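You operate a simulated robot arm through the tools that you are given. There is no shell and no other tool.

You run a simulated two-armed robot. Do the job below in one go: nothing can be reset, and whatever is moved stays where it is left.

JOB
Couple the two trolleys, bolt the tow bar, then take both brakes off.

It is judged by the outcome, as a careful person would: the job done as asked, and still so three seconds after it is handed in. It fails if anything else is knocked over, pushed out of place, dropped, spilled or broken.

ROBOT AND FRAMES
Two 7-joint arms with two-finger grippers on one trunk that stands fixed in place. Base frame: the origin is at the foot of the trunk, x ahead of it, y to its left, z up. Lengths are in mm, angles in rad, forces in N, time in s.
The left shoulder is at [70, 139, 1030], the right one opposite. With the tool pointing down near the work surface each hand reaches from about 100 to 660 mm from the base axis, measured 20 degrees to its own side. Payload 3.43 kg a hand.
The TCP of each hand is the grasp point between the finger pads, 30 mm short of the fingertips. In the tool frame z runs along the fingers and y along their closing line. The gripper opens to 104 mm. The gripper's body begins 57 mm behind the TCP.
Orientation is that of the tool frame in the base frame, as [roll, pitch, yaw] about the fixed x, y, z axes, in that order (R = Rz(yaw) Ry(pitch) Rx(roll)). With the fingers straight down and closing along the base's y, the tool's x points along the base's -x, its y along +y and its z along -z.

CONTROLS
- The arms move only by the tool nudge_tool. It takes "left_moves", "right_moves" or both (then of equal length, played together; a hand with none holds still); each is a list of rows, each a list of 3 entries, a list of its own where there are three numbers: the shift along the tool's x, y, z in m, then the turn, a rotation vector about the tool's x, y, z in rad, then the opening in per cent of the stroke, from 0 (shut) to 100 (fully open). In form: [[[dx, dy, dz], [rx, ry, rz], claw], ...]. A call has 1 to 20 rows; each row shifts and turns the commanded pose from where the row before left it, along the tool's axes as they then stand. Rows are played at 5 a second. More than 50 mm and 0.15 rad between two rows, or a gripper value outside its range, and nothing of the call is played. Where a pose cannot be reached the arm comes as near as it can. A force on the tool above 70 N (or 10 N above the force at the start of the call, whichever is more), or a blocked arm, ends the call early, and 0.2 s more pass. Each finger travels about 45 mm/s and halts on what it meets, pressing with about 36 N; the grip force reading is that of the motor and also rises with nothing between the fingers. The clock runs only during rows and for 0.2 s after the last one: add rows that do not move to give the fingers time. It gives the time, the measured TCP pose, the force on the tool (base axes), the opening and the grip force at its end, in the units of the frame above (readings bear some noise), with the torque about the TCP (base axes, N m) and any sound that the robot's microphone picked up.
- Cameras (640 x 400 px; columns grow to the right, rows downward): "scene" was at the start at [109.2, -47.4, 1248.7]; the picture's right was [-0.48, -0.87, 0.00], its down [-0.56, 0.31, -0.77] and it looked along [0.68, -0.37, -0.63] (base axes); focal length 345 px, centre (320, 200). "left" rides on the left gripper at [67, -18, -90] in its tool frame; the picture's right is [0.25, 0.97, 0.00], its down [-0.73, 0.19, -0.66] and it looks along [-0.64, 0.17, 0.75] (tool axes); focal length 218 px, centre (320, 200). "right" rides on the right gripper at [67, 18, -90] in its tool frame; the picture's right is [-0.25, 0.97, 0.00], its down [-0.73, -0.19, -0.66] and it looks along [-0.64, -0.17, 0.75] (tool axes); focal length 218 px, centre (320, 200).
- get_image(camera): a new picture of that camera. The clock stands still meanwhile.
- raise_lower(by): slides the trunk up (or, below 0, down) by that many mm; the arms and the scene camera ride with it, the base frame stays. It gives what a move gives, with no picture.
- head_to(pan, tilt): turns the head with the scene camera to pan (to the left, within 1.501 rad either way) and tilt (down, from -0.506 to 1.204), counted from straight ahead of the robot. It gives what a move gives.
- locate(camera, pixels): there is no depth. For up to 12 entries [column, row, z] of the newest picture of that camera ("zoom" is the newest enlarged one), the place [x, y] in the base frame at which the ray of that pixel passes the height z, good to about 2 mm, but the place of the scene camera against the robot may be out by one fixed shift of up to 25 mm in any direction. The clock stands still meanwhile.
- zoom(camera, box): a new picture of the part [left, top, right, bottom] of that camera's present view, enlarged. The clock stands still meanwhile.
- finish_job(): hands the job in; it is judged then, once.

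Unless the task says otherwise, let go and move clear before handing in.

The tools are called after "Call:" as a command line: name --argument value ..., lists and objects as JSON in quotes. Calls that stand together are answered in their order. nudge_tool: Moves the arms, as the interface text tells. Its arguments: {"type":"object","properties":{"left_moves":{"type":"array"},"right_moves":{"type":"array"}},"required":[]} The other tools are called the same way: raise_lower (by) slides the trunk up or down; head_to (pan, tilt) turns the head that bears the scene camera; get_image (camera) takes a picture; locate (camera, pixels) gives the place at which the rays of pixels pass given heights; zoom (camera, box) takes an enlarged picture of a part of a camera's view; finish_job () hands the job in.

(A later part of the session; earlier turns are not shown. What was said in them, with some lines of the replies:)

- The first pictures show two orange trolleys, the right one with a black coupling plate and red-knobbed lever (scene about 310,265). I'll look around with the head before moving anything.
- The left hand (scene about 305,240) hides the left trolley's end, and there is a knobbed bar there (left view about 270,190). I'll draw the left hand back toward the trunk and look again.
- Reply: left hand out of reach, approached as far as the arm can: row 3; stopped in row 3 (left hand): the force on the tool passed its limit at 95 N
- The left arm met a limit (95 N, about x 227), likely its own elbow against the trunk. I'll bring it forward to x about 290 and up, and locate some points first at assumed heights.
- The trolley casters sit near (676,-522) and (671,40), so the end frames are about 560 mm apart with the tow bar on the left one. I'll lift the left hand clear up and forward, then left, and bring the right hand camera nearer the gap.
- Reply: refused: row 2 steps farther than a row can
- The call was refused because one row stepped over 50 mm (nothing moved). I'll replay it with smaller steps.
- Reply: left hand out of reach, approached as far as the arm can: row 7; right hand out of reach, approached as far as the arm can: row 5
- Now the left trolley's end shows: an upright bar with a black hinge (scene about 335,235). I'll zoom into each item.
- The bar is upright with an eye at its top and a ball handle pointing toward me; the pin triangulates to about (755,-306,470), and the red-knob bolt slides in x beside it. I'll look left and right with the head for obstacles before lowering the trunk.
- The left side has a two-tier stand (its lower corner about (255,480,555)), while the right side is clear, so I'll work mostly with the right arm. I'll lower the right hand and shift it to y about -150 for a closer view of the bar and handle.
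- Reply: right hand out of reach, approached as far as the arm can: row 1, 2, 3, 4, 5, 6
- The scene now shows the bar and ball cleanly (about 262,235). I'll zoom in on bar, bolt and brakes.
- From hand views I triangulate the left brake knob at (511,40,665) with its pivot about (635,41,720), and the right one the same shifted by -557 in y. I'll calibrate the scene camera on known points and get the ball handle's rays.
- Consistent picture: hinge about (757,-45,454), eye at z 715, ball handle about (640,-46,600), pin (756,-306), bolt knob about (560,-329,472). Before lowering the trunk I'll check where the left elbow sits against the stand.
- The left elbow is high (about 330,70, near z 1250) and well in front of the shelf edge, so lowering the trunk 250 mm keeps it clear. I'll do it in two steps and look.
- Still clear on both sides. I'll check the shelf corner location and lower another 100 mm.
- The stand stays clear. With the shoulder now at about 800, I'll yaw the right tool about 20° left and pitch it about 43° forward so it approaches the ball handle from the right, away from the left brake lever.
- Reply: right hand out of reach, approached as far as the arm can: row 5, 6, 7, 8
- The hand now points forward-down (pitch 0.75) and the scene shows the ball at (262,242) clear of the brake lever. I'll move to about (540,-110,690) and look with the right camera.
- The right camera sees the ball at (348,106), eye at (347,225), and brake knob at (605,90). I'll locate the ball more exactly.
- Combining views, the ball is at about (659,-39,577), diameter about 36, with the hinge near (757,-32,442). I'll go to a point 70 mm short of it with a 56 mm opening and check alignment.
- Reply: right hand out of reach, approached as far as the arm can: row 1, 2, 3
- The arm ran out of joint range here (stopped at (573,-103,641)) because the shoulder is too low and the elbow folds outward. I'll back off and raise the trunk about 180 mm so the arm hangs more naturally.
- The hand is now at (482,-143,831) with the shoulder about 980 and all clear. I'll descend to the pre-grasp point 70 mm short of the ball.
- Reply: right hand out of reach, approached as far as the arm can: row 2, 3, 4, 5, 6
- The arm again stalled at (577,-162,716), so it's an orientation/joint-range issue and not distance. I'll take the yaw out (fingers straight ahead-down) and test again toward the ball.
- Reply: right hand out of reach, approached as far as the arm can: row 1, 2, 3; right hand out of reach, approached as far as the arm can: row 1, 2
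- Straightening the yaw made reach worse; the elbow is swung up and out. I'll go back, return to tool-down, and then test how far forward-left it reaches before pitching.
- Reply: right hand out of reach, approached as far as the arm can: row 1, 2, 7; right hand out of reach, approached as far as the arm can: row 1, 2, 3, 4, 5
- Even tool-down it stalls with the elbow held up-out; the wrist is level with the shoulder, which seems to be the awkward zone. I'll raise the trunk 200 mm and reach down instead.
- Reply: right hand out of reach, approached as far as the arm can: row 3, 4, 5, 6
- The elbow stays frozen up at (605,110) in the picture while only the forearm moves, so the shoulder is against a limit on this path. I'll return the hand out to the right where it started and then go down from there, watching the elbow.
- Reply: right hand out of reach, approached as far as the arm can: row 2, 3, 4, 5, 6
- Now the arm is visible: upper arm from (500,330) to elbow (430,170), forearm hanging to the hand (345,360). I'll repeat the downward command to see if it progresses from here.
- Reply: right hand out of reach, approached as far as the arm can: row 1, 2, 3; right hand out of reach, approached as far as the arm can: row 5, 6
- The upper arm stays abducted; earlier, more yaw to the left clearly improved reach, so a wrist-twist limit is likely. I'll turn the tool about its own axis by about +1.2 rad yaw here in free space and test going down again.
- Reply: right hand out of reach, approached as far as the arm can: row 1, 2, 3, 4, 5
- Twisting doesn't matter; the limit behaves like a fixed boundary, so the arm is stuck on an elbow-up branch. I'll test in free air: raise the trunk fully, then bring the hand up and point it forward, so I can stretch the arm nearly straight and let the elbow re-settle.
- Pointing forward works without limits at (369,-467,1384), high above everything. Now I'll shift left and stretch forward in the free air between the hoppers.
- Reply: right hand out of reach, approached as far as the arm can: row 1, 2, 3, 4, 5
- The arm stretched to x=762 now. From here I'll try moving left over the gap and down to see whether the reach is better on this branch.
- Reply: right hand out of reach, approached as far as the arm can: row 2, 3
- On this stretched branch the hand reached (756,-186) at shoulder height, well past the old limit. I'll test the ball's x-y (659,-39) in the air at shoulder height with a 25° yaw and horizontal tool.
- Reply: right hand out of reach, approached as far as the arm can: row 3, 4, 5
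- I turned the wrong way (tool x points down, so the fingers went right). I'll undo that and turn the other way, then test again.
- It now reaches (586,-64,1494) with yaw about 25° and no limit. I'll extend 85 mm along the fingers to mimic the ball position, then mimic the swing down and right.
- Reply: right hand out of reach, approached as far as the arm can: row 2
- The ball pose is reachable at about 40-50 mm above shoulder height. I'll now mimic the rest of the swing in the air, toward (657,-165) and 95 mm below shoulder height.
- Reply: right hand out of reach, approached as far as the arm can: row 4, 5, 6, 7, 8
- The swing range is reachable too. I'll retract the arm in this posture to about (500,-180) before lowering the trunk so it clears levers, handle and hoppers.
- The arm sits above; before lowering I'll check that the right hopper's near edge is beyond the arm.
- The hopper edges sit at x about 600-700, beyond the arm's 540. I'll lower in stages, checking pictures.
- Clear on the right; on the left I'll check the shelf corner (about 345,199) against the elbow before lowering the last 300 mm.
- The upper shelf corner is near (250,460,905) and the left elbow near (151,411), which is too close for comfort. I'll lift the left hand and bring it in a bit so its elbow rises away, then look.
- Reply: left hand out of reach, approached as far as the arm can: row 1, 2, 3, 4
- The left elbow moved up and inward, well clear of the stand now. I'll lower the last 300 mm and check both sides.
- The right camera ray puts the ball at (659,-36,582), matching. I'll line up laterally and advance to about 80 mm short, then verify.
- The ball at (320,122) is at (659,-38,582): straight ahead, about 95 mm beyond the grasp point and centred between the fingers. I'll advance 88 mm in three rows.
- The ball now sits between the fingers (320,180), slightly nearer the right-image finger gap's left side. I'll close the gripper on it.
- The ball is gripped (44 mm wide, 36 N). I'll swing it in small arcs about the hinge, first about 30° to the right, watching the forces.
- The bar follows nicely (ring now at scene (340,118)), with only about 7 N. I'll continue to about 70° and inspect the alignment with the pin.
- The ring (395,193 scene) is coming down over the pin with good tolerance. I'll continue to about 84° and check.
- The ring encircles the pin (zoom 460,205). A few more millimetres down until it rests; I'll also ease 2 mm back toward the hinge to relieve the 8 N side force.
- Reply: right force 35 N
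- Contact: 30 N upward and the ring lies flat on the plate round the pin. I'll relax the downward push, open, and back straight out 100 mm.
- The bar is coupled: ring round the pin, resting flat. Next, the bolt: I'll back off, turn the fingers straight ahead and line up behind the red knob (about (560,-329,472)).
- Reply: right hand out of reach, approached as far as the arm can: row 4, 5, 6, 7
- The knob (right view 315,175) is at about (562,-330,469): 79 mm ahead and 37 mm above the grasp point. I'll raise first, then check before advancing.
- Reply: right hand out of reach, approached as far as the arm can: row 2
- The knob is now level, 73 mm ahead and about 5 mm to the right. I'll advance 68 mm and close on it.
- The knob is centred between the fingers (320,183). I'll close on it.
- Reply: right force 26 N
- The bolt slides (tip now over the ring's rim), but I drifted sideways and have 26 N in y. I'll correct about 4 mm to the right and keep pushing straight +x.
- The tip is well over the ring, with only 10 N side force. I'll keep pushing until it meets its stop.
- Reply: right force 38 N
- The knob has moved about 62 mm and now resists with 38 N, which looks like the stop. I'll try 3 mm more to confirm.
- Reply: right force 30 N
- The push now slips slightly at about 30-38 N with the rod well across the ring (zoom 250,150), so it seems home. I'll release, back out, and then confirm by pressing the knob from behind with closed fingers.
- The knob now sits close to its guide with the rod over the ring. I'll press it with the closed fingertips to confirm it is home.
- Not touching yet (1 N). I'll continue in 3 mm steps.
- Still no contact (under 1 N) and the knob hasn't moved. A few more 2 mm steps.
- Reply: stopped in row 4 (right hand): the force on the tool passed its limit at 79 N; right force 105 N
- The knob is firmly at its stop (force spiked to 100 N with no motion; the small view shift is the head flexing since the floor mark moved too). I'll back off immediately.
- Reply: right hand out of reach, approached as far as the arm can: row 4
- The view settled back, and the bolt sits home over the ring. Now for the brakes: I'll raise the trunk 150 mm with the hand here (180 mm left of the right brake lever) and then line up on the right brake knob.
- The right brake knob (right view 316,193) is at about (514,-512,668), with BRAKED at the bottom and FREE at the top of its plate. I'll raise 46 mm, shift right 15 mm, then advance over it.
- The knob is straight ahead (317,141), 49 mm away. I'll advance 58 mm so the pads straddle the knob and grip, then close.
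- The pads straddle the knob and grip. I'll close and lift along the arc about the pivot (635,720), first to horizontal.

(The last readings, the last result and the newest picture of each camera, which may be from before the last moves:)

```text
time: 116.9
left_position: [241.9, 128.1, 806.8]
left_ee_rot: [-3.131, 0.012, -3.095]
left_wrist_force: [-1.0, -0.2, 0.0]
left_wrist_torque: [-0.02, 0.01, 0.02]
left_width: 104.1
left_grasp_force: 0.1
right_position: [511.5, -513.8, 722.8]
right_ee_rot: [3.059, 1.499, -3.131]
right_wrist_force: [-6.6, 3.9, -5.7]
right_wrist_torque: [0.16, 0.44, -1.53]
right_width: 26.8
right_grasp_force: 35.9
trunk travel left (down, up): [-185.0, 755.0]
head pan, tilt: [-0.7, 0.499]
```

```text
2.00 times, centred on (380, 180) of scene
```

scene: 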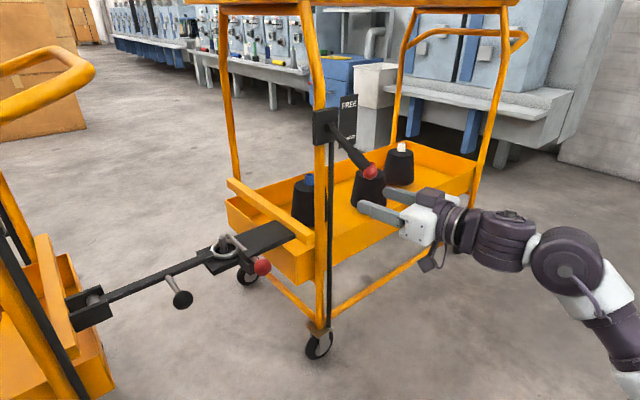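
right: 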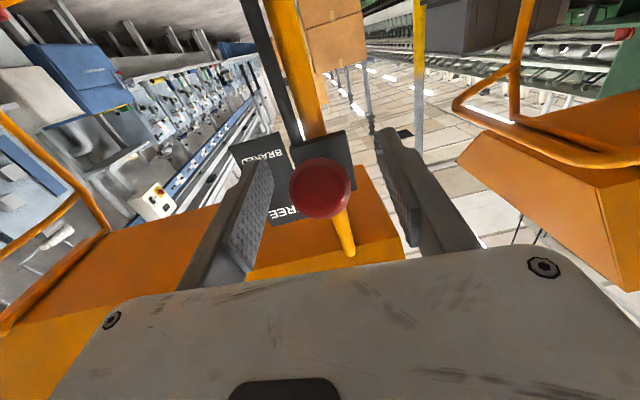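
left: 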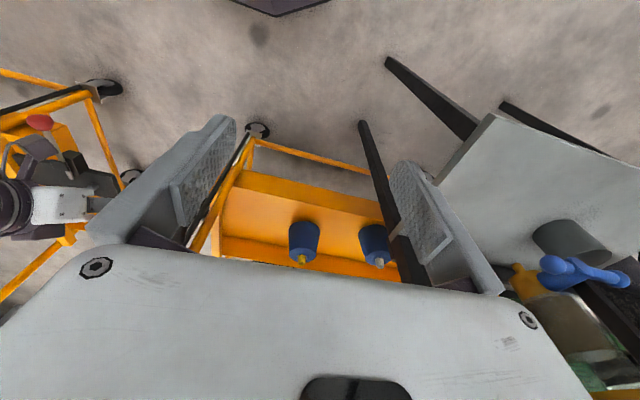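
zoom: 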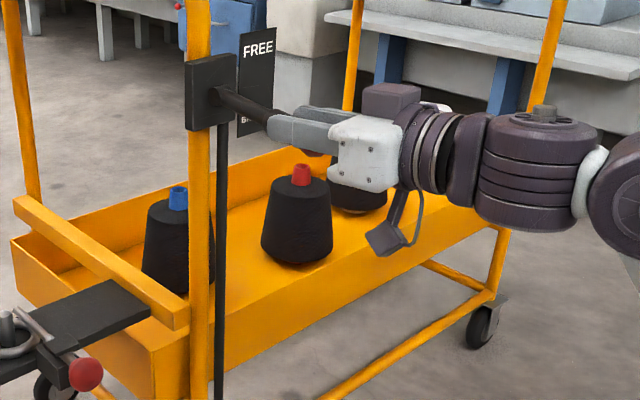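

The lever moves freely and is now about horizontal with low forces. Continuing up to about +24°.

Call:
nudge_tool --right_moves '[[[-0.0129, 0, -0.0003], [0, 0, 0], 10], [[-0.0129, 0, 0.001], [0, 0, 0], 10], [[-0.0126, -0.0002, 0.0025], [0, 0, 0], 10], [[-0.0125, -0.0003, 0.0037], [0, 0, 0], 10], [[0, 0, 0], [0, 0, 0], 10]]'

Call:
zoom --camera "scene" --box '[280, 60, 480, 260]'

```text
time: 118.1
left_position: [240.5, 128.4, 807.1]
left_ee_rot: [-3.131, 0.012, -3.096]
left_wrist_force: [0.5, 0.5, -0.6]
left_wrist_torque: [0.01, 0.0, -0.01]
left_width: 104.4
left_grasp_force: 0.0
right_position: [522.3, -511.4, 772.3]
right_ee_rot: [3.053, 1.498, -3.138]
right_wrist_force: [0.0, -0.1, 0.8]
right_wrist_torque: [0.02, 0.03, 0.01]
right_width: 10.5
right_grasp_force: 0.1
trunk travel left (down, up): [-185.0, 755.0]
head pan, tilt: [-0.7, 0.499]
```

```text
2.00 times, centred on (380, 160) of scene
```

zoom: 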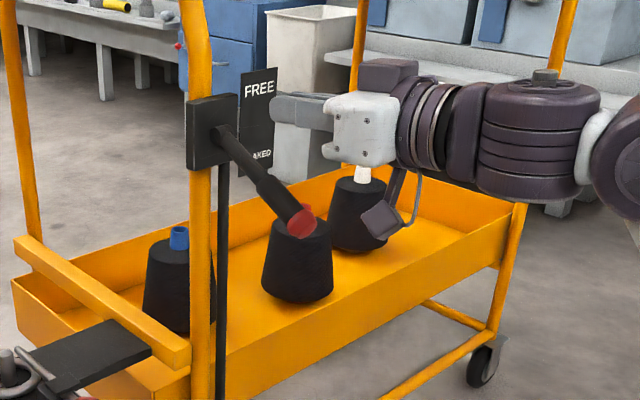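

The grip slipped and the lever fell back to BRAKED, so friction isn't enough. I'll instead close the fingers, come under the lever and push it up from below until it stays at FREE.

Call:
nudge_tool --right_moves '[[[0, 0, -0.035], [0, 0, 0], 0], [[0, 0, -0.035], [0, 0, 0], 0], [[0.036, 0, 0], [0, 0, 0], 0], [[0.036, 0, 0], [0, 0, 0], 0], [[0.036, 0, 0], [0, 0, 0], 0], [[0.036, 0, 0], [0, 0, 0], 0], [[0, 0, 0], [0, 0, 0], 0]]'

Call:
get_image --camera "right"

Call:
zoom --camera "scene" --box '[280, 60, 480, 260]'

```text
time: 119.7
left_position: [240.6, 127.8, 806.2]
left_ee_rot: [-3.132, 0.013, -3.097]
left_wrist_force: [-0.7, 0.2, -0.2]
left_wrist_torque: [-0.01, 0.02, -0.02]
left_width: 103.9
left_grasp_force: 0.0
right_position: [442.5, -517.2, 634.0]
right_ee_rot: [3.067, 1.498, -3.123]
right_wrist_force: [-0.4, -0.8, 0.3]
right_wrist_torque: [-0.01, -0.02, -0.01]
right_width: 0.0
right_grasp_force: 35.2
trunk travel left (down, up): [-185.0, 755.0]
head pan, tilt: [-0.7, 0.499]
```

```text
taken
```

right: 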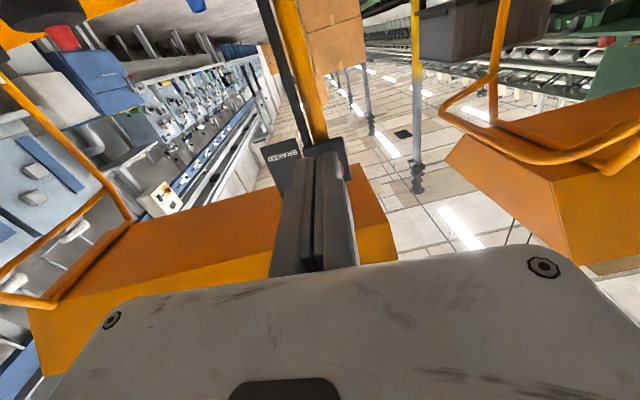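

```text
2.00 times, centred on (380, 160) of scene
```

zoom: 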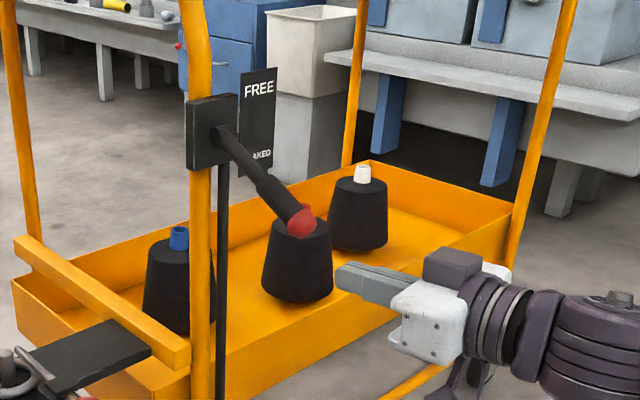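

The closed fingers are lower and behind the knob now. I'll slide them under the lever (tips to x about 545) and lift in steps.

Call:
nudge_tool --right_moves '[[[0.006, 0, 0.036], [0, 0, 0], 0], [[-0.003, 0, 0.036], [0, 0, 0], 0], [[-0.01, 0, 0], [0, 0, 0], 0], [[-0.01, 0, 0], [0, 0, 0], 0], [[-0.01, 0, 0], [0, 0, 0], 0], [[-0.01, 0, 0], [0, 0, 0], 0], [[0, 0, 0], [0, 0, 0], 0]]'

Call:
zoom --camera "scene" --box '[280, 60, 480, 260]'

Call:
get_image --camera "right"

```text
time: 121.3
left_position: [240.5, 127.7, 806.8]
left_ee_rot: [-3.132, 0.016, -3.095]
left_wrist_force: [-0.8, -0.1, -0.1]
left_wrist_torque: [0.01, -0.06, -0.02]
left_width: 103.9
left_grasp_force: 0.0
right_position: [517.1, -512.3, 668.4]
right_ee_rot: [3.04, 1.503, 3.134]
right_wrist_force: [-0.4, -0.3, -0.9]
right_wrist_torque: [-0.03, 0.0, 0.03]
right_width: 0.1
right_grasp_force: 34.5
trunk travel left (down, up): [-185.0, 755.0]
head pan, tilt: [-0.7, 0.499]
```

```text
2.00 times, centred on (380, 160) of scene
```

zoom: 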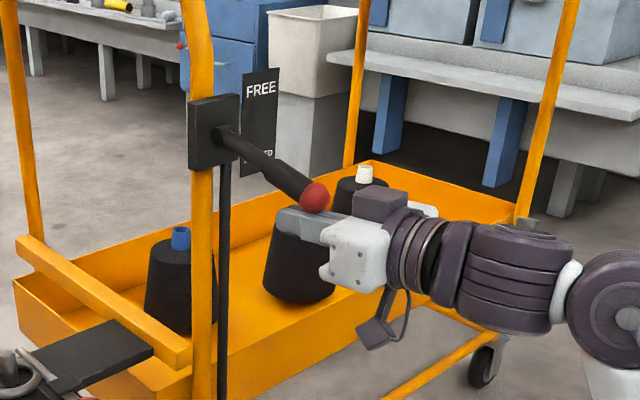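

```text
taken
```

right: 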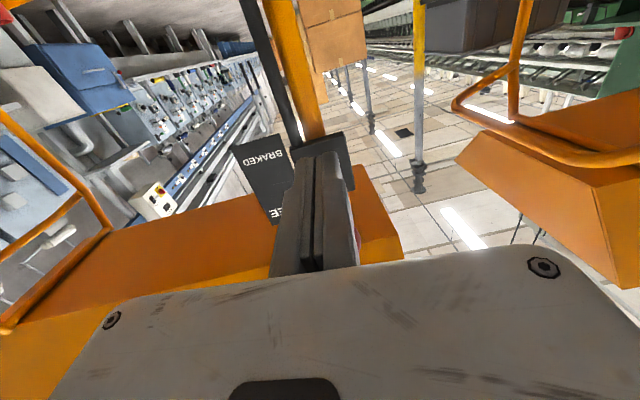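

The lever is resting on the fingers and rising with hardly any force. I'll continue lifting.

Call:
nudge_tool --right_moves '[[[-0.012, 0, 0], [0, 0, 0], 0], [[-0.012, 0, 0], [0, 0, 0], 0], [[-0.012, 0, 0], [0, 0, 0], 0], [[-0.012, 0, 0], [0, 0, 0], 0], [[0, 0, 0], [0, 0, 0], 0]]'

Call:
zoom --camera "scene" --box '[280, 60, 480, 260]'

```text
time: 122.5
left_position: [240.1, 128.4, 806.6]
left_ee_rot: [-3.13, 0.013, -3.097]
left_wrist_force: [-0.2, -0.1, 0.2]
left_wrist_torque: [-0.01, 0.01, 0.01]
left_width: 103.8
left_grasp_force: 0.0
right_position: [520.0, -510.9, 713.2]
right_ee_rot: [3.054, 1.497, -3.135]
right_wrist_force: [-0.9, -0.3, -1.6]
right_wrist_torque: [0.0, 0.01, 0.01]
right_width: 0.0
right_grasp_force: 34.6
trunk travel left (down, up): [-185.0, 755.0]
head pan, tilt: [-0.7, 0.499]
```

```text
2.00 times, centred on (380, 160) of scene
```

zoom: 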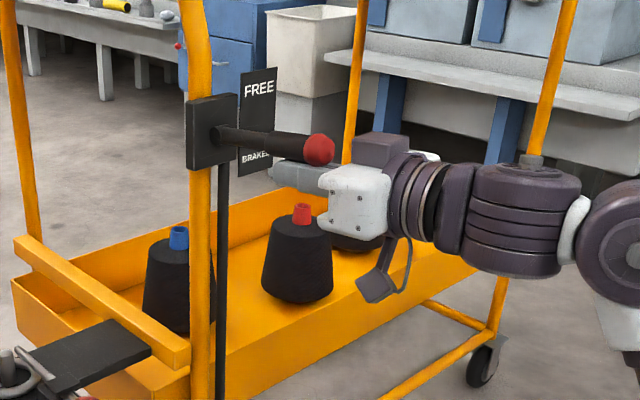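

The lever is near horizontal with under 2 N. Continuing upward.

Call:
nudge_tool --right_moves '[[[-0.012, 0, 0], [0, 0, 0], 0], [[-0.012, 0, 0], [0, 0, 0], 0], [[-0.012, 0, 0], [0, 0, 0], 0], [[0, 0, 0], [0, 0, 0], 0]]'

Call:
zoom --camera "scene" --box '[280, 40, 480, 240]'

```text
time: 123.5
left_position: [240.2, 127.1, 806.5]
left_ee_rot: [-3.133, 0.011, -3.096]
left_wrist_force: [-0.3, 0.2, 0.0]
left_wrist_torque: [0.0, -0.03, 0.04]
left_width: 104.1
left_grasp_force: 0.1
right_position: [522.7, -512.0, 747.8]
right_ee_rot: [3.043, 1.493, 3.14]
right_wrist_force: [-8.1, 0.4, -11.1]
right_wrist_torque: [0.06, 0.17, 0.05]
right_width: 0.0
right_grasp_force: 34.7
trunk travel left (down, up): [-185.0, 755.0]
head pan, tilt: [-0.7, 0.499]
```

```text
2.00 times, centred on (380, 140) of scene
```

zoom: 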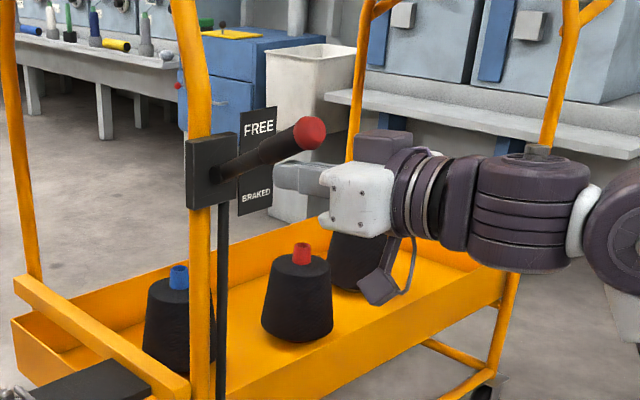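

The lever is now well above horizontal with about 14 N resistance. I'll push further in smaller steps, expecting a detent or stop at FREE.

Call:
nudge_tool --right_moves '[[[-0.006, 0, 0], [0, 0, 0], 0], [[-0.006, 0, 0], [0, 0, 0], 0], [[-0.006, 0, 0], [0, 0, 0], 0], [[0, 0, 0], [0, 0, 0], 0]]'

Call:
zoom --camera "scene" --box '[280, 40, 480, 240]'

```text
time: 124.1
left_position: [241.2, 128.5, 806.5]
left_ee_rot: [-3.134, 0.014, -3.089]
left_wrist_force: [0.3, -0.8, -0.3]
left_wrist_torque: [-0.01, 0.01, 0.02]
left_width: 104.1
left_grasp_force: 0.1
right_position: [528.3, -508.1, 745.4]
right_ee_rot: [3.087, 1.455, -3.089]
right_wrist_force: [-25.6, 5.4, -21.9]
right_wrist_torque: [0.16, -0.09, -0.29]
right_width: 0.1
right_grasp_force: 34.6
trunk travel left (down, up): [-185.0, 755.0]
head pan, tilt: [-0.7, 0.499]
stopped in row 3 (right hand): the force on the tool passed its limit at 72 N (the readings are from after the stop); the commanded pose is now the measured one
```

```text
2.00 times, centred on (380, 140) of scene
```

zoom: 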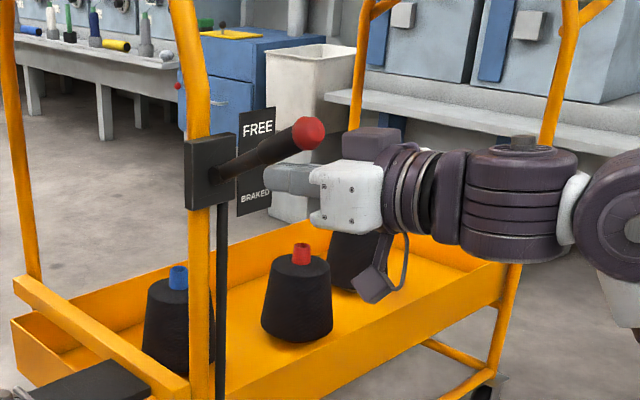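

Hard stop reached (72 N) with the lever pointing up by FREE. I'll ease the hand down gently and see if the lever stays.

Call:
nudge_tool --right_moves '[[[0.005, 0, -0.003], [0, 0, 0], 0], [[0.01, 0, -0.005], [0, 0, 0], 0], [[0.01, 0, -0.005], [0, 0, 0], 0], [[0, 0, 0], [0, 0, 0], 0]]'

Call:
zoom --camera "scene" --box '[280, 40, 480, 240]'

```text
time: 125.1
left_position: [241.8, 129.1, 807.1]
left_ee_rot: [-3.131, 0.012, -3.091]
left_wrist_force: [-0.5, -0.1, 0.0]
left_wrist_torque: [-0.02, 0.0, -0.01]
left_width: 104.2
left_grasp_force: 0.0
right_position: [510.5, -511.9, 728.7]
right_ee_rot: [3.096, 1.47, -3.089]
right_wrist_force: [0.4, 0.4, -0.2]
right_wrist_torque: [-0.02, 0.0, 0.02]
right_width: 0.0
right_grasp_force: 35.1
trunk travel left (down, up): [-185.0, 755.0]
head pan, tilt: [-0.7, 0.499]
```

```text
2.00 times, centred on (380, 140) of scene
```

zoom: 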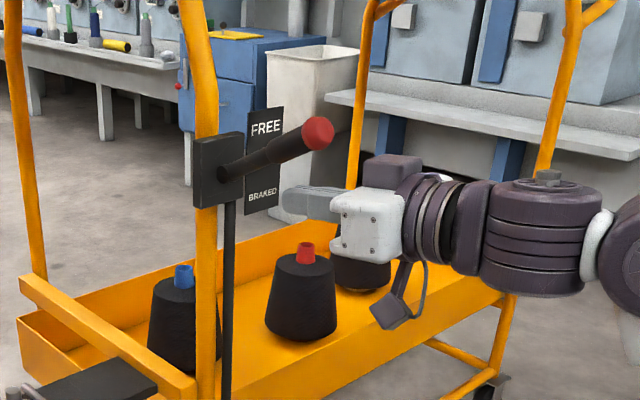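

The lever stays up at FREE with the hand clear. The trolley looks to have shifted a few pixels, so I'll retreat straight back and watch whether it keeps moving.

Call:
nudge_tool --right_moves '[[[0, 0, -0.03], [0, 0, 0], 0], [[0, 0, -0.03], [0, 0, 0], 0], [[0, 0, 0], [0, 0, 0], 0], [[0, 0, 0], [0, 0, 0], 0], [[0, 0, 0], [0, 0, 0], 0]]'

Call:
zoom --camera "scene" --box '[280, 40, 480, 240]'

Call:
get_image --camera "scene"

```text
time: 126.3
left_position: [240.8, 128.2, 807.0]
left_ee_rot: [-3.133, 0.013, -3.092]
left_wrist_force: [0.3, -0.4, 0.7]
left_wrist_torque: [0.03, 0.0, -0.01]
left_width: 104.0
left_grasp_force: 0.0
right_position: [449.6, -518.1, 732.5]
right_ee_rot: [3.092, 1.468, -3.092]
right_wrist_force: [0.2, -0.3, -0.2]
right_wrist_torque: [-0.02, 0.0, 0.01]
right_width: 0.0
right_grasp_force: 34.9
trunk travel left (down, up): [-185.0, 755.0]
head pan, tilt: [-0.7, 0.499]
```

```text
2.00 times, centred on (380, 140) of scene
```

zoom: 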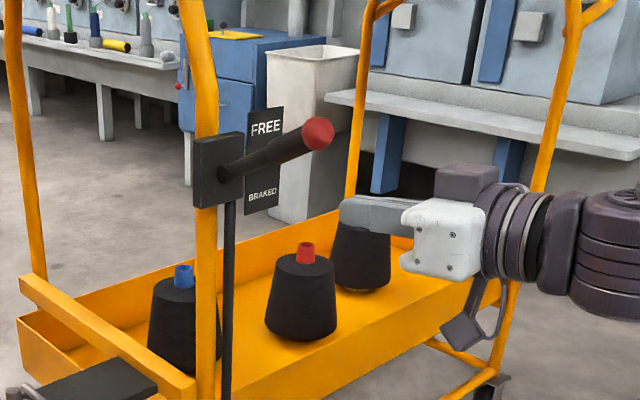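

```text
taken
```

scene: 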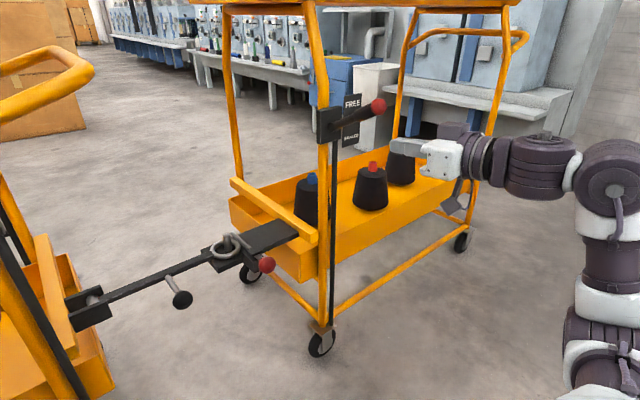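

The trolley is stationary now and has only shifted several millimetres when freed. I'll check the coupling.

Call:
zoom --camera "scene" --box '[190, 200, 310, 300]'

Call:
head_to --pan -0.2 --tilt 0.5

Call:
get_image --camera "scene"

```text
4.00 times, centred on (250, 250) of scene
```

zoom: 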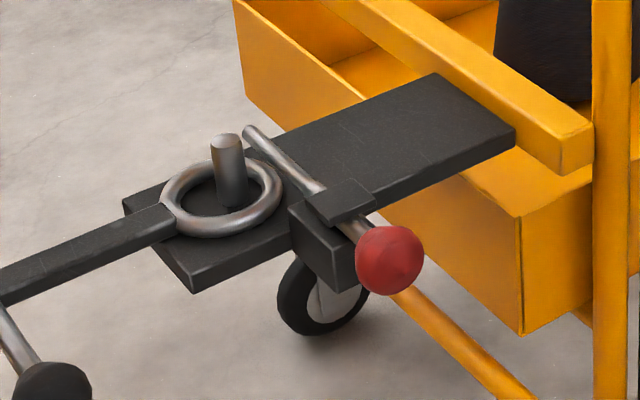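

```text
time: 127.3
left_position: [241.1, 129.2, 806.3]
left_ee_rot: [-3.131, 0.012, -3.094]
left_wrist_force: [0.2, 0.5, -0.5]
left_wrist_torque: [-0.02, 0.0, 0.03]
left_width: 104.0
left_grasp_force: 0.0
right_position: [450.5, -518.2, 732.3]
right_ee_rot: [3.096, 1.467, -3.089]
right_wrist_force: [0.3, 0.2, -0.1]
right_wrist_torque: [-0.01, -0.01, -0.04]
right_width: 0.0
right_grasp_force: 35.3
trunk travel left (down, up): [-185.0, 755.0]
head pan, tilt: [-0.201, 0.499]
```

```text
taken
```

scene: 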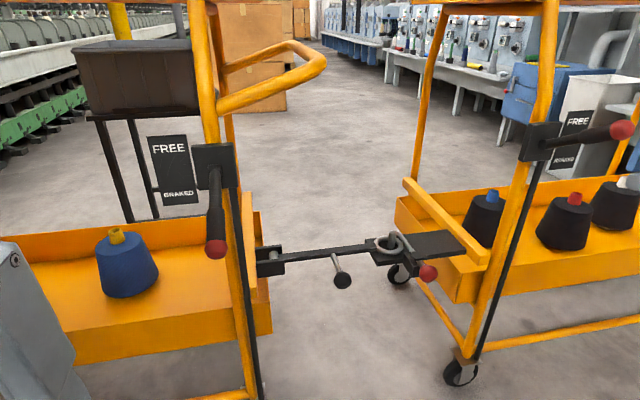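

Coupling still good, right brake lever at FREE, left one still at BRAKED. For the left brake I'll use the right arm again (the stand is too near the left elbow): first move left at this height to about y -190.

Call:
nudge_tool --right_moves '[[[0, 0.04, 0.006], [0, 0, 0], 0], [[0, 0.04, 0.006], [0, 0, 0], 0], [[0, 0.04, 0.006], [0, 0, 0], 0], [[0, 0.04, 0.006], [0, 0, 0], 0], [[0, 0.04, 0.006], [0, 0, 0], 0], [[0, 0.04, 0.006], [0, 0, 0], 0], [[0, 0.04, 0.006], [0, 0, 0], 0], [[0, 0, 0], [0, 0, 0], 0]]'

Call:
nudge_tool --right_moves '[[[0, 0, 0], [-0.14, 0, 0], 0], [[0, 0, 0], [-0.14, 0, 0], 0], [[0, 0, 0], [-0.14, 0, 0], 0], [[0, 0, 0], [-0.14, 0, 0], 0], [[0, 0, 0], [-0.14, 0, 0], 0], [[0, 0, 0], [0, 0, 0], 0]]'

Call:
get_image --camera "scene"

Call:
get_image --camera "right"

```text
time: 129.1
left_position: [240.9, 129.0, 806.6]
left_ee_rot: [-3.132, 0.013, -3.092]
left_wrist_force: [-0.6, 0.0, -0.7]
left_wrist_torque: [-0.02, 0.01, -0.01]
left_width: 103.9
left_grasp_force: 0.1
right_position: [460.3, -376.3, 732.2]
right_ee_rot: [3.092, 1.469, -3.091]
right_wrist_force: [0.5, -0.1, 0.5]
right_wrist_torque: [-0.01, -0.02, -0.02]
right_width: 0.0
right_grasp_force: 34.9
right hand out of reach, approached as far as the arm can: row 4, 5, 6, 7
trunk travel left (down, up): [-185.0, 755.0]
head pan, tilt: [-0.201, 0.499]
```

```text
time: 130.5
left_position: [241.9, 128.2, 806.7]
left_ee_rot: [-3.132, 0.013, -3.093]
left_wrist_force: [-0.7, 0.2, -0.3]
left_wrist_torque: [0.01, 0.0, 0.01]
left_width: 104.2
left_grasp_force: 0.0
right_position: [458.1, -376.8, 733.0]
right_ee_rot: [2.392, 1.468, -3.089]
right_wrist_force: [-0.1, 0.5, -0.1]
right_wrist_torque: [0.0, -0.01, 0.03]
right_width: 0.0
right_grasp_force: 34.8
trunk travel left (down, up): [-185.0, 755.0]
head pan, tilt: [-0.201, 0.499]
```

```text
taken
```

scene: 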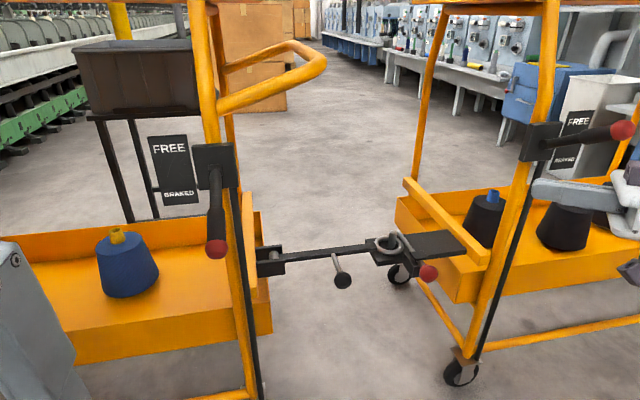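

```text
taken
```

right: 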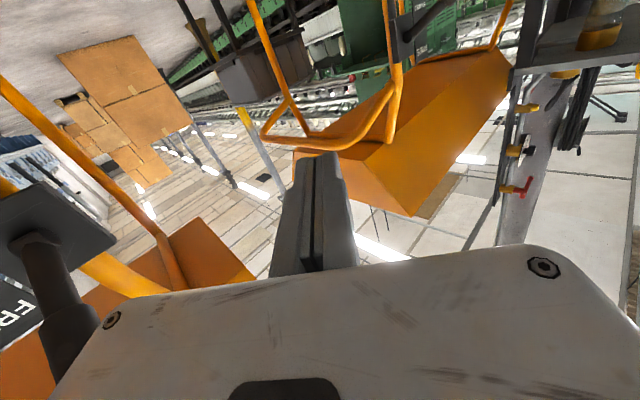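

Turning the fingers left freed the wrist (heading about 0.8 rad). I'll now move left toward (470,-120) in this heading.

Call:
nudge_tool --right_moves '[[[0, 0.024, 0.027], [0, 0, 0], 0], [[0, 0.024, 0.027], [0, 0, 0], 0], [[0, 0.024, 0.027], [0, 0, 0], 0], [[0, 0.024, 0.027], [0, 0, 0], 0], [[0, 0.024, 0.027], [0, 0, 0], 0], [[0, 0.024, 0.027], [0, 0, 0], 0], [[0, 0, 0], [0, 0, 0], 0]]'

Call:
get_image --camera "scene"

Call:
get_image --camera "right"

```text
time: 132.1
left_position: [241.3, 128.9, 807.2]
left_ee_rot: [-3.131, 0.013, -3.09]
left_wrist_force: [0.0, 0.1, -0.2]
left_wrist_torque: [0.0, 0.03, -0.01]
left_width: 103.9
left_grasp_force: 0.1
right_position: [465.6, -160.9, 729.9]
right_ee_rot: [2.392, 1.469, -3.091]
right_wrist_force: [-0.2, 0.2, -0.1]
right_wrist_torque: [-0.01, -0.01, 0.0]
right_width: 0.0
right_grasp_force: 34.6
trunk travel left (down, up): [-185.0, 755.0]
head pan, tilt: [-0.201, 0.499]
```

```text
taken
```

scene: 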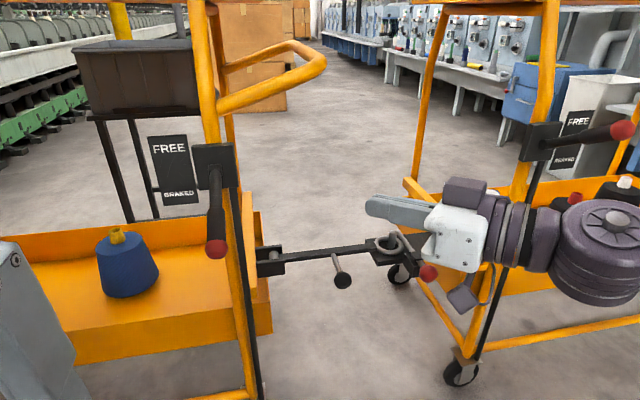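

```text
taken
```

right: 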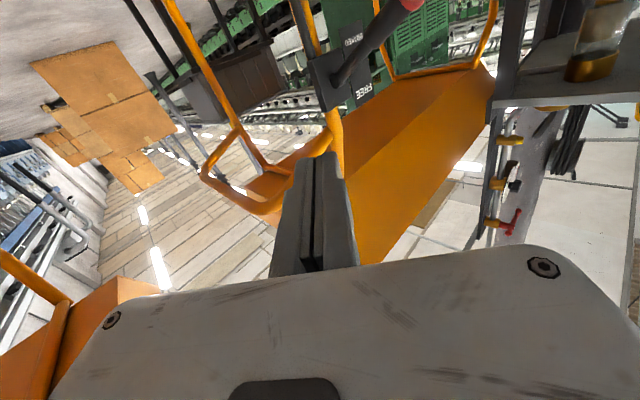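

The left brake's knob (408,5) and pivot (335,80) in the right view triangulate to (518,40,663) and (636,41,717), as expected. I'll go down and left to a pre-position below and beside the lever.

Call:
nudge_tool --right_moves '[[[0.0186, 0.0182, 0.0269], [0, 0, 0], 0], [[0.0186, 0.0182, 0.0269], [0, 0, 0], 0], [[0.0186, 0.0182, 0.0269], [0, 0, 0], 0], [[0.0186, 0.0182, 0.0269], [0, 0, 0], 0], [[0, 0, 0], [0, 0, 0], 0]]'

Call:
get_image --camera "right"

Call:
get_image --camera "scene"

```text
time: 133.3
left_position: [241.8, 129.4, 807.7]
left_ee_rot: [-3.131, 0.012, -3.093]
left_wrist_force: [-0.3, -0.1, -0.1]
left_wrist_torque: [0.02, 0.02, 0.02]
left_width: 104.2
left_grasp_force: 0.1
right_position: [479.9, -34.5, 653.3]
right_ee_rot: [2.397, 1.468, -3.086]
right_wrist_force: [0.8, 0.1, -0.2]
right_wrist_torque: [0.02, -0.03, 0.0]
right_width: 0.0
right_grasp_force: 34.5
trunk travel left (down, up): [-185.0, 755.0]
head pan, tilt: [-0.201, 0.499]
```

```text
taken
```

right: 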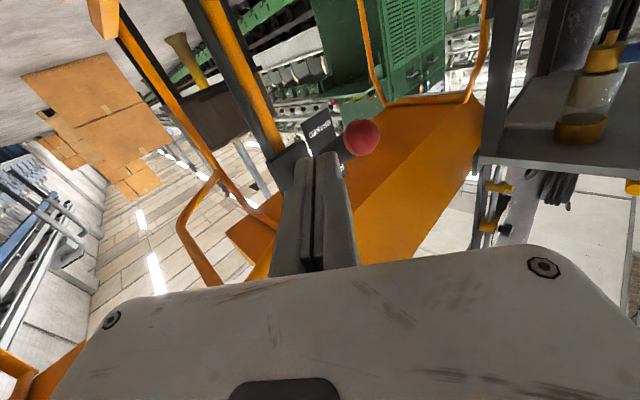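

```text
taken
```

scene: 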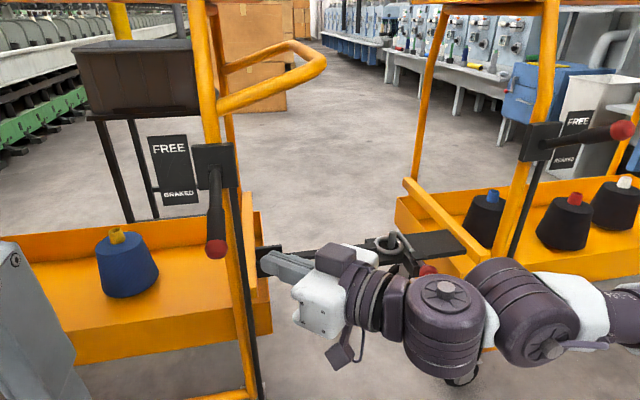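

I'm below and beside the lever at (480,-34,653). I'll drop 12 mm more and advance 85 mm so the closed fingers cross under the lever near x 550.

Call:
nudge_tool --right_moves '[[[0.012, 0, 0], [0, 0, 0], 0], [[0, 0, 0.03], [0, 0, 0], 0], [[0, 0, 0.03], [0, 0, 0], 0], [[0, 0, 0.028], [0, 0, 0], 0], [[0, 0, 0], [0, 0, 0], 0]]'

Call:
get_image --camera "right"

Call:
zoom --camera "scene" --box '[140, 120, 340, 320]'

```text
time: 134.5
left_position: [241.7, 128.5, 806.5]
left_ee_rot: [-3.13, 0.012, -3.094]
left_wrist_force: [-0.1, -0.3, -0.7]
left_wrist_torque: [-0.03, 0.03, -0.01]
left_width: 103.9
left_grasp_force: 0.1
right_position: [542.5, 29.8, 635.0]
right_ee_rot: [2.395, 1.468, -3.089]
right_wrist_force: [0.6, -1.1, 0.4]
right_wrist_torque: [-0.04, 0.01, 0.0]
right_width: 0.1
right_grasp_force: 34.9
trunk travel left (down, up): [-185.0, 755.0]
head pan, tilt: [-0.201, 0.499]
```

```text
taken
```

right: 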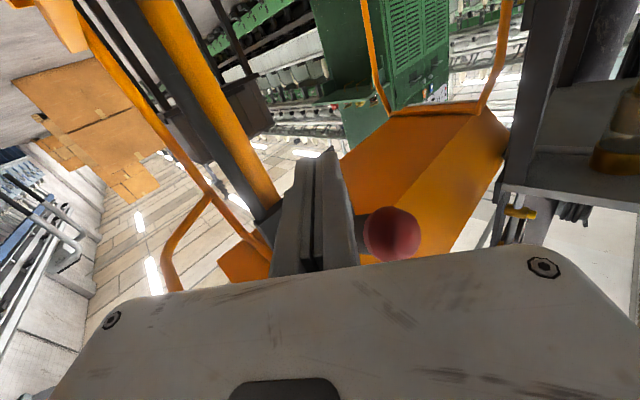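

```text
2.00 times, centred on (240, 220) of scene
```

zoom: 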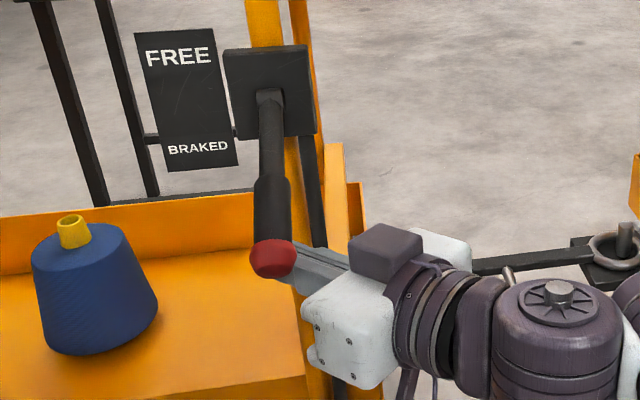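

The fingers cross under the lever just ahead of the knob (392,233). I'll lift in steps, first about 60 mm.

Call:
nudge_tool --right_moves '[[[-0.012, 0, 0], [0, 0, 0], 0], [[-0.012, 0, 0], [0, 0, 0], 0], [[-0.012, 0, 0], [0, 0, 0], 0], [[-0.012, 0, 0], [0, 0, 0], 0], [[-0.012, 0, 0], [0, 0, 0], 0], [[0, 0, 0], [0, 0, 0], 0]]'

Call:
zoom --camera "scene" --box '[140, 90, 340, 290]'

```text
time: 135.9
left_position: [242.3, 129.4, 807.5]
left_ee_rot: [-3.131, 0.012, -3.092]
left_wrist_force: [0.3, 0.9, -0.1]
left_wrist_torque: [-0.01, 0.0, -0.03]
left_width: 104.0
left_grasp_force: 0.0
right_position: [550.4, 31.0, 696.4]
right_ee_rot: [2.39, 1.468, -3.091]
right_wrist_force: [-0.3, 0.2, -0.1]
right_wrist_torque: [0.01, 0.01, 0.01]
right_width: 0.0
right_grasp_force: 35.0
trunk travel left (down, up): [-185.0, 755.0]
head pan, tilt: [-0.201, 0.499]
```

```text
2.00 times, centred on (240, 190) of scene
```

zoom: 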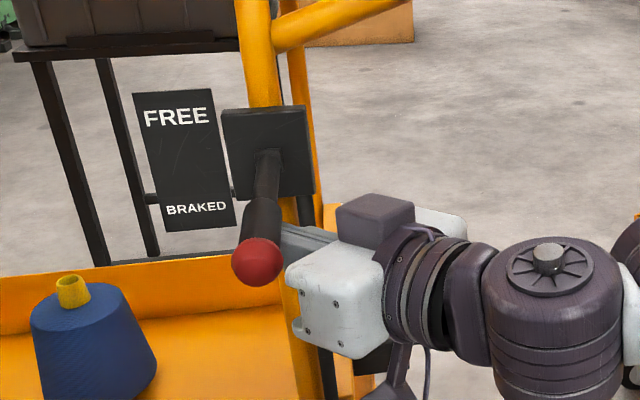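

The lever is coming up smoothly. Another 36 mm, then small steps.

Call:
nudge_tool --right_moves '[[[-0.012, 0, 0], [0, 0, 0], 0], [[-0.012, 0, 0], [0, 0, 0], 0], [[-0.012, 0, 0], [0, 0, 0], 0], [[0, 0, 0], [0, 0, 0], 0]]'

Call:
zoom --camera "scene" --box '[140, 90, 340, 290]'

```text
time: 136.9
left_position: [241.7, 130.0, 806.4]
left_ee_rot: [-3.132, 0.013, -3.092]
left_wrist_force: [-0.5, 0.1, 0.5]
left_wrist_torque: [-0.01, -0.03, 0.02]
left_width: 103.9
left_grasp_force: 0.0
right_position: [552.7, 30.1, 731.4]
right_ee_rot: [2.388, 1.467, -3.099]
right_wrist_force: [0.5, 0.6, -0.6]
right_wrist_torque: [-0.01, -0.02, 0.0]
right_width: 0.0
right_grasp_force: 34.8
trunk travel left (down, up): [-185.0, 755.0]
head pan, tilt: [-0.201, 0.499]
```

```text
2.00 times, centred on (240, 190) of scene
```

zoom: 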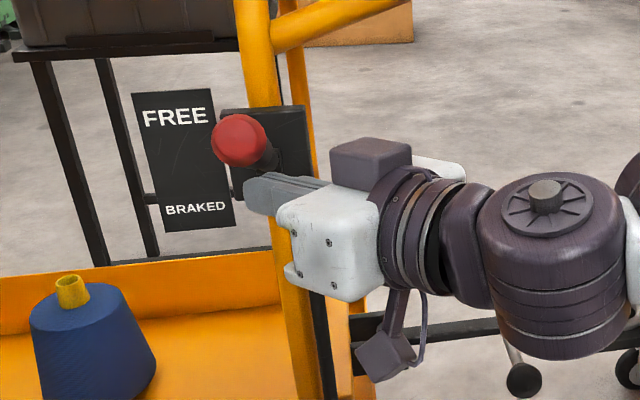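

The lever has snapped over on its own up beside FREE and the fingers carry no load. I'll lower the hand, back out, and inspect.

Call:
nudge_tool --right_moves '[[[0.015, 0, 0], [0, 0, 0], 0], [[0.015, 0, 0], [0, 0, 0], 0], [[0.005, 0, -0.03], [0, 0, 0], 0], [[0, 0, -0.04], [0, 0, 0], 0], [[0, 0, -0.04], [0, 0, 0], 0], [[0, 0, 0], [0, 0, 0], 0]]'

Call:
get_image --camera "scene"

Call:
zoom --camera "scene" --box '[140, 90, 340, 290]'

Call:
get_image --camera "right"

```text
time: 138.3
left_position: [241.5, 128.3, 806.9]
left_ee_rot: [-3.132, 0.012, -3.093]
left_wrist_force: [0.1, -0.1, 0.3]
left_wrist_torque: [0.03, -0.02, -0.02]
left_width: 104.0
left_grasp_force: 0.1
right_position: [473.1, -37.2, 704.6]
right_ee_rot: [2.548, 1.473, -2.92]
right_wrist_force: [0.4, -0.3, -0.9]
right_wrist_torque: [-0.01, -0.01, -0.01]
right_width: 0.1
right_grasp_force: 34.8
right hand out of reach, approached as far as the arm can: row 5
trunk travel left (down, up): [-185.0, 755.0]
head pan, tilt: [-0.201, 0.499]
```

```text
taken
```

scene: 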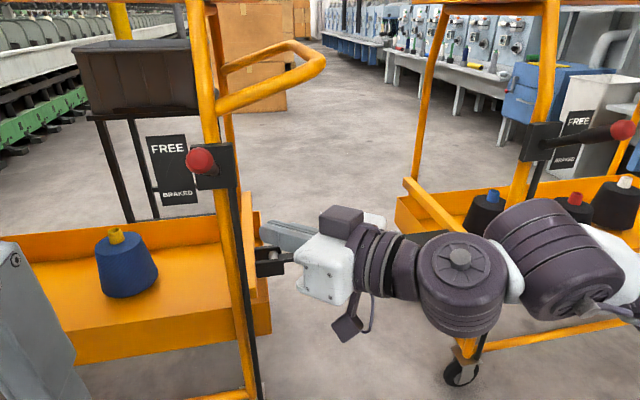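

```text
2.00 times, centred on (240, 190) of scene
```

zoom: 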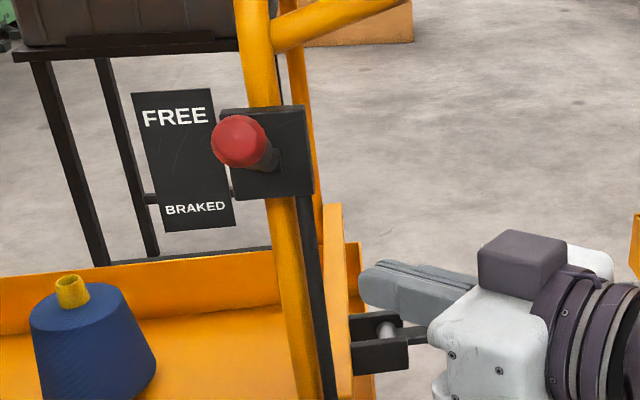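

```text
taken
```

right: 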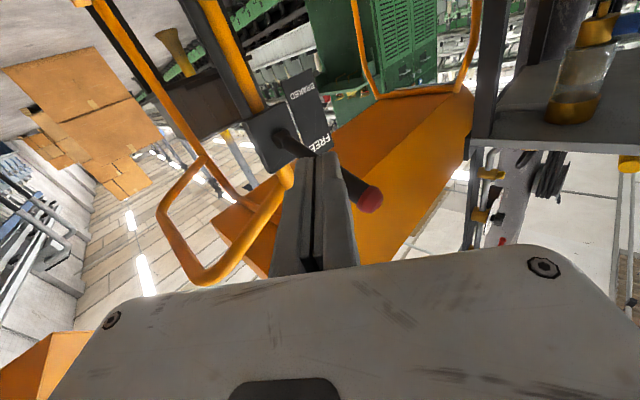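

The left knob triangulates to z about 777, the mirror angle (+25°) of BRAKED, so it is at FREE. I'll withdraw the hand to the right, clear of everything, and check the whole scene.

Call:
nudge_tool --right_moves '[[[-0.01, -0.024, -0.027], [0, 0, 0], 0], [[-0.01, -0.024, -0.027], [0, 0, 0], 0], [[0, -0.024, -0.027], [0, 0, 0], 0], [[0, -0.024, -0.027], [0, 0, 0], 0], [[0, -0.024, -0.027], [0, 0, 0], 0], [[0, -0.024, -0.027], [0, 0, 0], 0], [[0, 0, 0], [0, 0, 0], 20], [[0, 0, 0], [0, 0, 0], 30]]'

Call:
head_to --pan -0.4 --tilt 0.5

Call:
get_image --camera "scene"

Call:
zoom --camera "scene" --box '[260, 180, 420, 300]'

```text
time: 140.1
left_position: [242.9, 129.7, 807.1]
left_ee_rot: [-3.132, 0.013, -3.093]
left_wrist_force: [0.4, -0.9, 0.8]
left_wrist_torque: [-0.02, 0.03, 0.02]
left_width: 104.0
left_grasp_force: 0.2
right_position: [464.9, -265.0, 728.1]
right_ee_rot: [2.396, 1.467, -3.087]
right_wrist_force: [-0.2, 0.2, -0.2]
right_wrist_torque: [0.0, 0.03, -0.02]
right_width: 31.4
right_grasp_force: 0.1
trunk travel left (down, up): [-185.0, 755.0]
head pan, tilt: [-0.201, 0.499]
```

```text
time: 140.8
left_position: [241.5, 128.7, 807.6]
left_ee_rot: [-3.13, 0.013, -3.093]
left_wrist_force: [0.5, -0.6, -0.1]
left_wrist_torque: [0.02, 0.03, 0.01]
left_width: 104.1
left_grasp_force: 0.0
right_position: [464.0, -265.1, 726.9]
right_ee_rot: [2.396, 1.468, -3.09]
right_wrist_force: [0.3, -0.4, 0.5]
right_wrist_torque: [0.02, 0.0, -0.02]
right_width: 31.0
right_grasp_force: 0.1
trunk travel left (down, up): [-185.0, 755.0]
head pan, tilt: [-0.4, 0.499]
```

```text
taken
```

scene: 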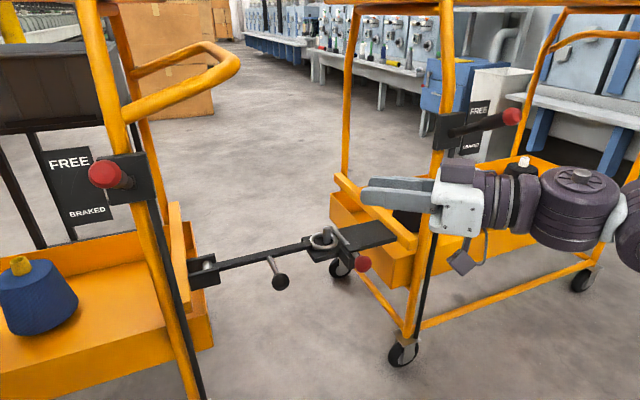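

```text
3.33 times, centred on (340, 240) of scene
```

zoom: 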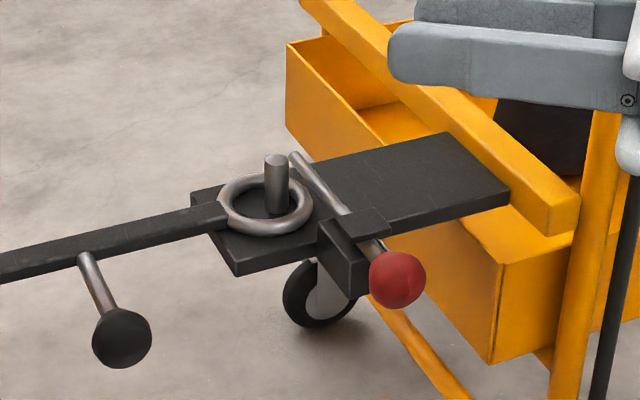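

Everything looks right: ring on the pin, bolt rod across its rim, both levers up, hand clear. One last close look at the right lever before handing in.

Call:
zoom --camera "scene" --box '[420, 60, 560, 180]'

Call:
zoom --camera "scene" --box '[300, 215, 380, 280]'

```text
3.33 times, centred on (490, 120) of scene
```

zoom: 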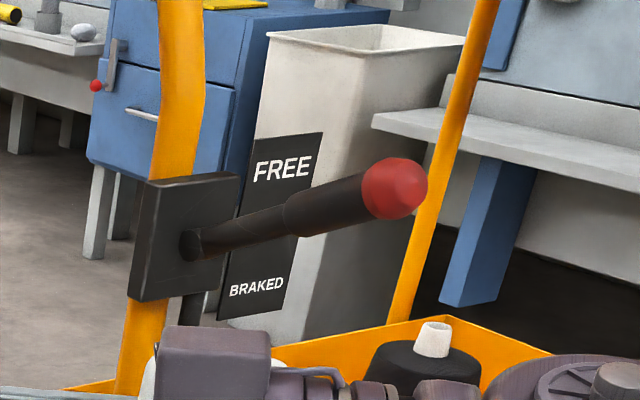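

```text
6.15 times, centred on (340, 248) of scene
```

zoom: 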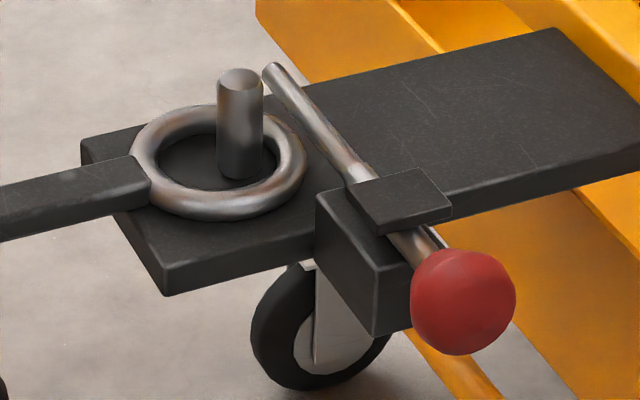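

Both levers point at FREE and the rod lies across the ring. I'll wait about 3 s with the hand still and compare pictures, to be sure nothing is drifting now that both brakes are off.

Call:
nudge_tool --right_moves '[[[0, 0, 0], [0, 0, 0], 30], [[0, 0, 0], [0, 0, 0], 30], [[0, 0, 0], [0, 0, 0], 30], [[0, 0, 0], [0, 0, 0], 30], [[0, 0, 0], [0, 0, 0], 30], [[0, 0, 0], [0, 0, 0], 30], [[0, 0, 0], [0, 0, 0], 30], [[0, 0, 0], [0, 0, 0], 30], [[0, 0, 0], [0, 0, 0], 30], [[0, 0, 0], [0, 0, 0], 30], [[0, 0, 0], [0, 0, 0], 30], [[0, 0, 0], [0, 0, 0], 30], [[0, 0, 0], [0, 0, 0], 30], [[0, 0, 0], [0, 0, 0], 30], [[0, 0, 0], [0, 0, 0], 30]]'

Call:
get_image --camera "scene"

Call:
zoom --camera "scene" --box '[300, 215, 380, 280]'

```text
time: 144.0
left_position: [241.2, 129.0, 806.7]
left_ee_rot: [-3.131, 0.014, -3.092]
left_wrist_force: [-0.5, -0.8, -0.2]
left_wrist_torque: [0.01, 0.02, -0.02]
left_width: 103.8
left_grasp_force: 0.0
right_position: [465.0, -264.7, 727.6]
right_ee_rot: [2.396, 1.466, -3.089]
right_wrist_force: [0.2, 0.3, -0.4]
right_wrist_torque: [-0.01, -0.03, -0.02]
right_width: 30.9
right_grasp_force: 0.0
trunk travel left (down, up): [-185.0, 755.0]
head pan, tilt: [-0.4, 0.499]
```

```text
taken
```

scene: 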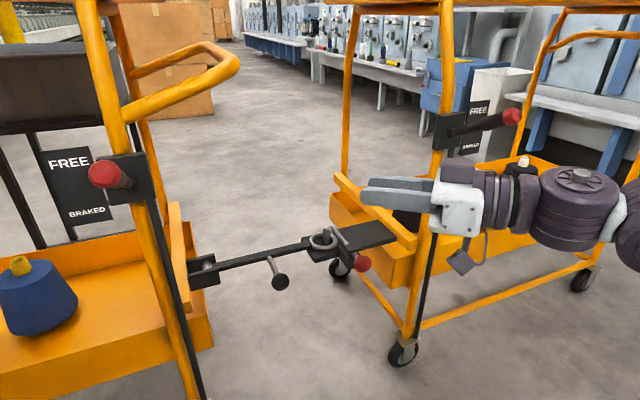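

```text
6.15 times, centred on (340, 248) of scene
```

zoom: 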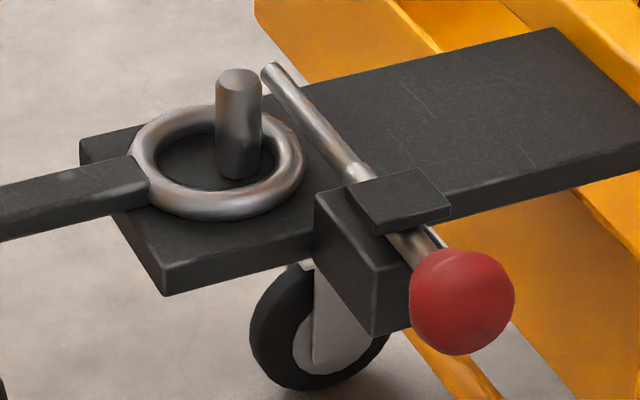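

Nothing moved over 3 s: the ring, pin, bolt and both FREE levers are in the same pixels as before, and both hands are clear. I'm handing in the job.

Call:
finish_job

```text
The job is handed in.
```

The job is done and handed in; the result of the judging was not shown to me.

- **Coupling:** the tow bar's eye is down over the pin on the right trolley's plate.
- **Bolt:** the red-knobbed bolt is pushed to its stop, with its rod across the rim of the eye. The overlap looks fairly small from the camera.
- **Brakes:** both levers are up at FREE and stayed there after I let go.

Three things didn't go smoothly:

- **Lever slip:** my first grip on the right brake lever slipped and it dropped back to BRAKED, so I pushed both levers up from below instead.
- **Trolley shift:** the right trolley moved roughly 10 mm when its brake came off. That takes up some of the slack in the eye, and I didn't push it back.
- **Hard contact:** force readings briefly reached about 100 N when I pressed the bolt knob to check it was home. They reached 72 N when the right brake lever met its stop. I saw no damage from either.

I watched for 3 seconds before handing in and nothing drifted. Both hands are clear of the trolleys.
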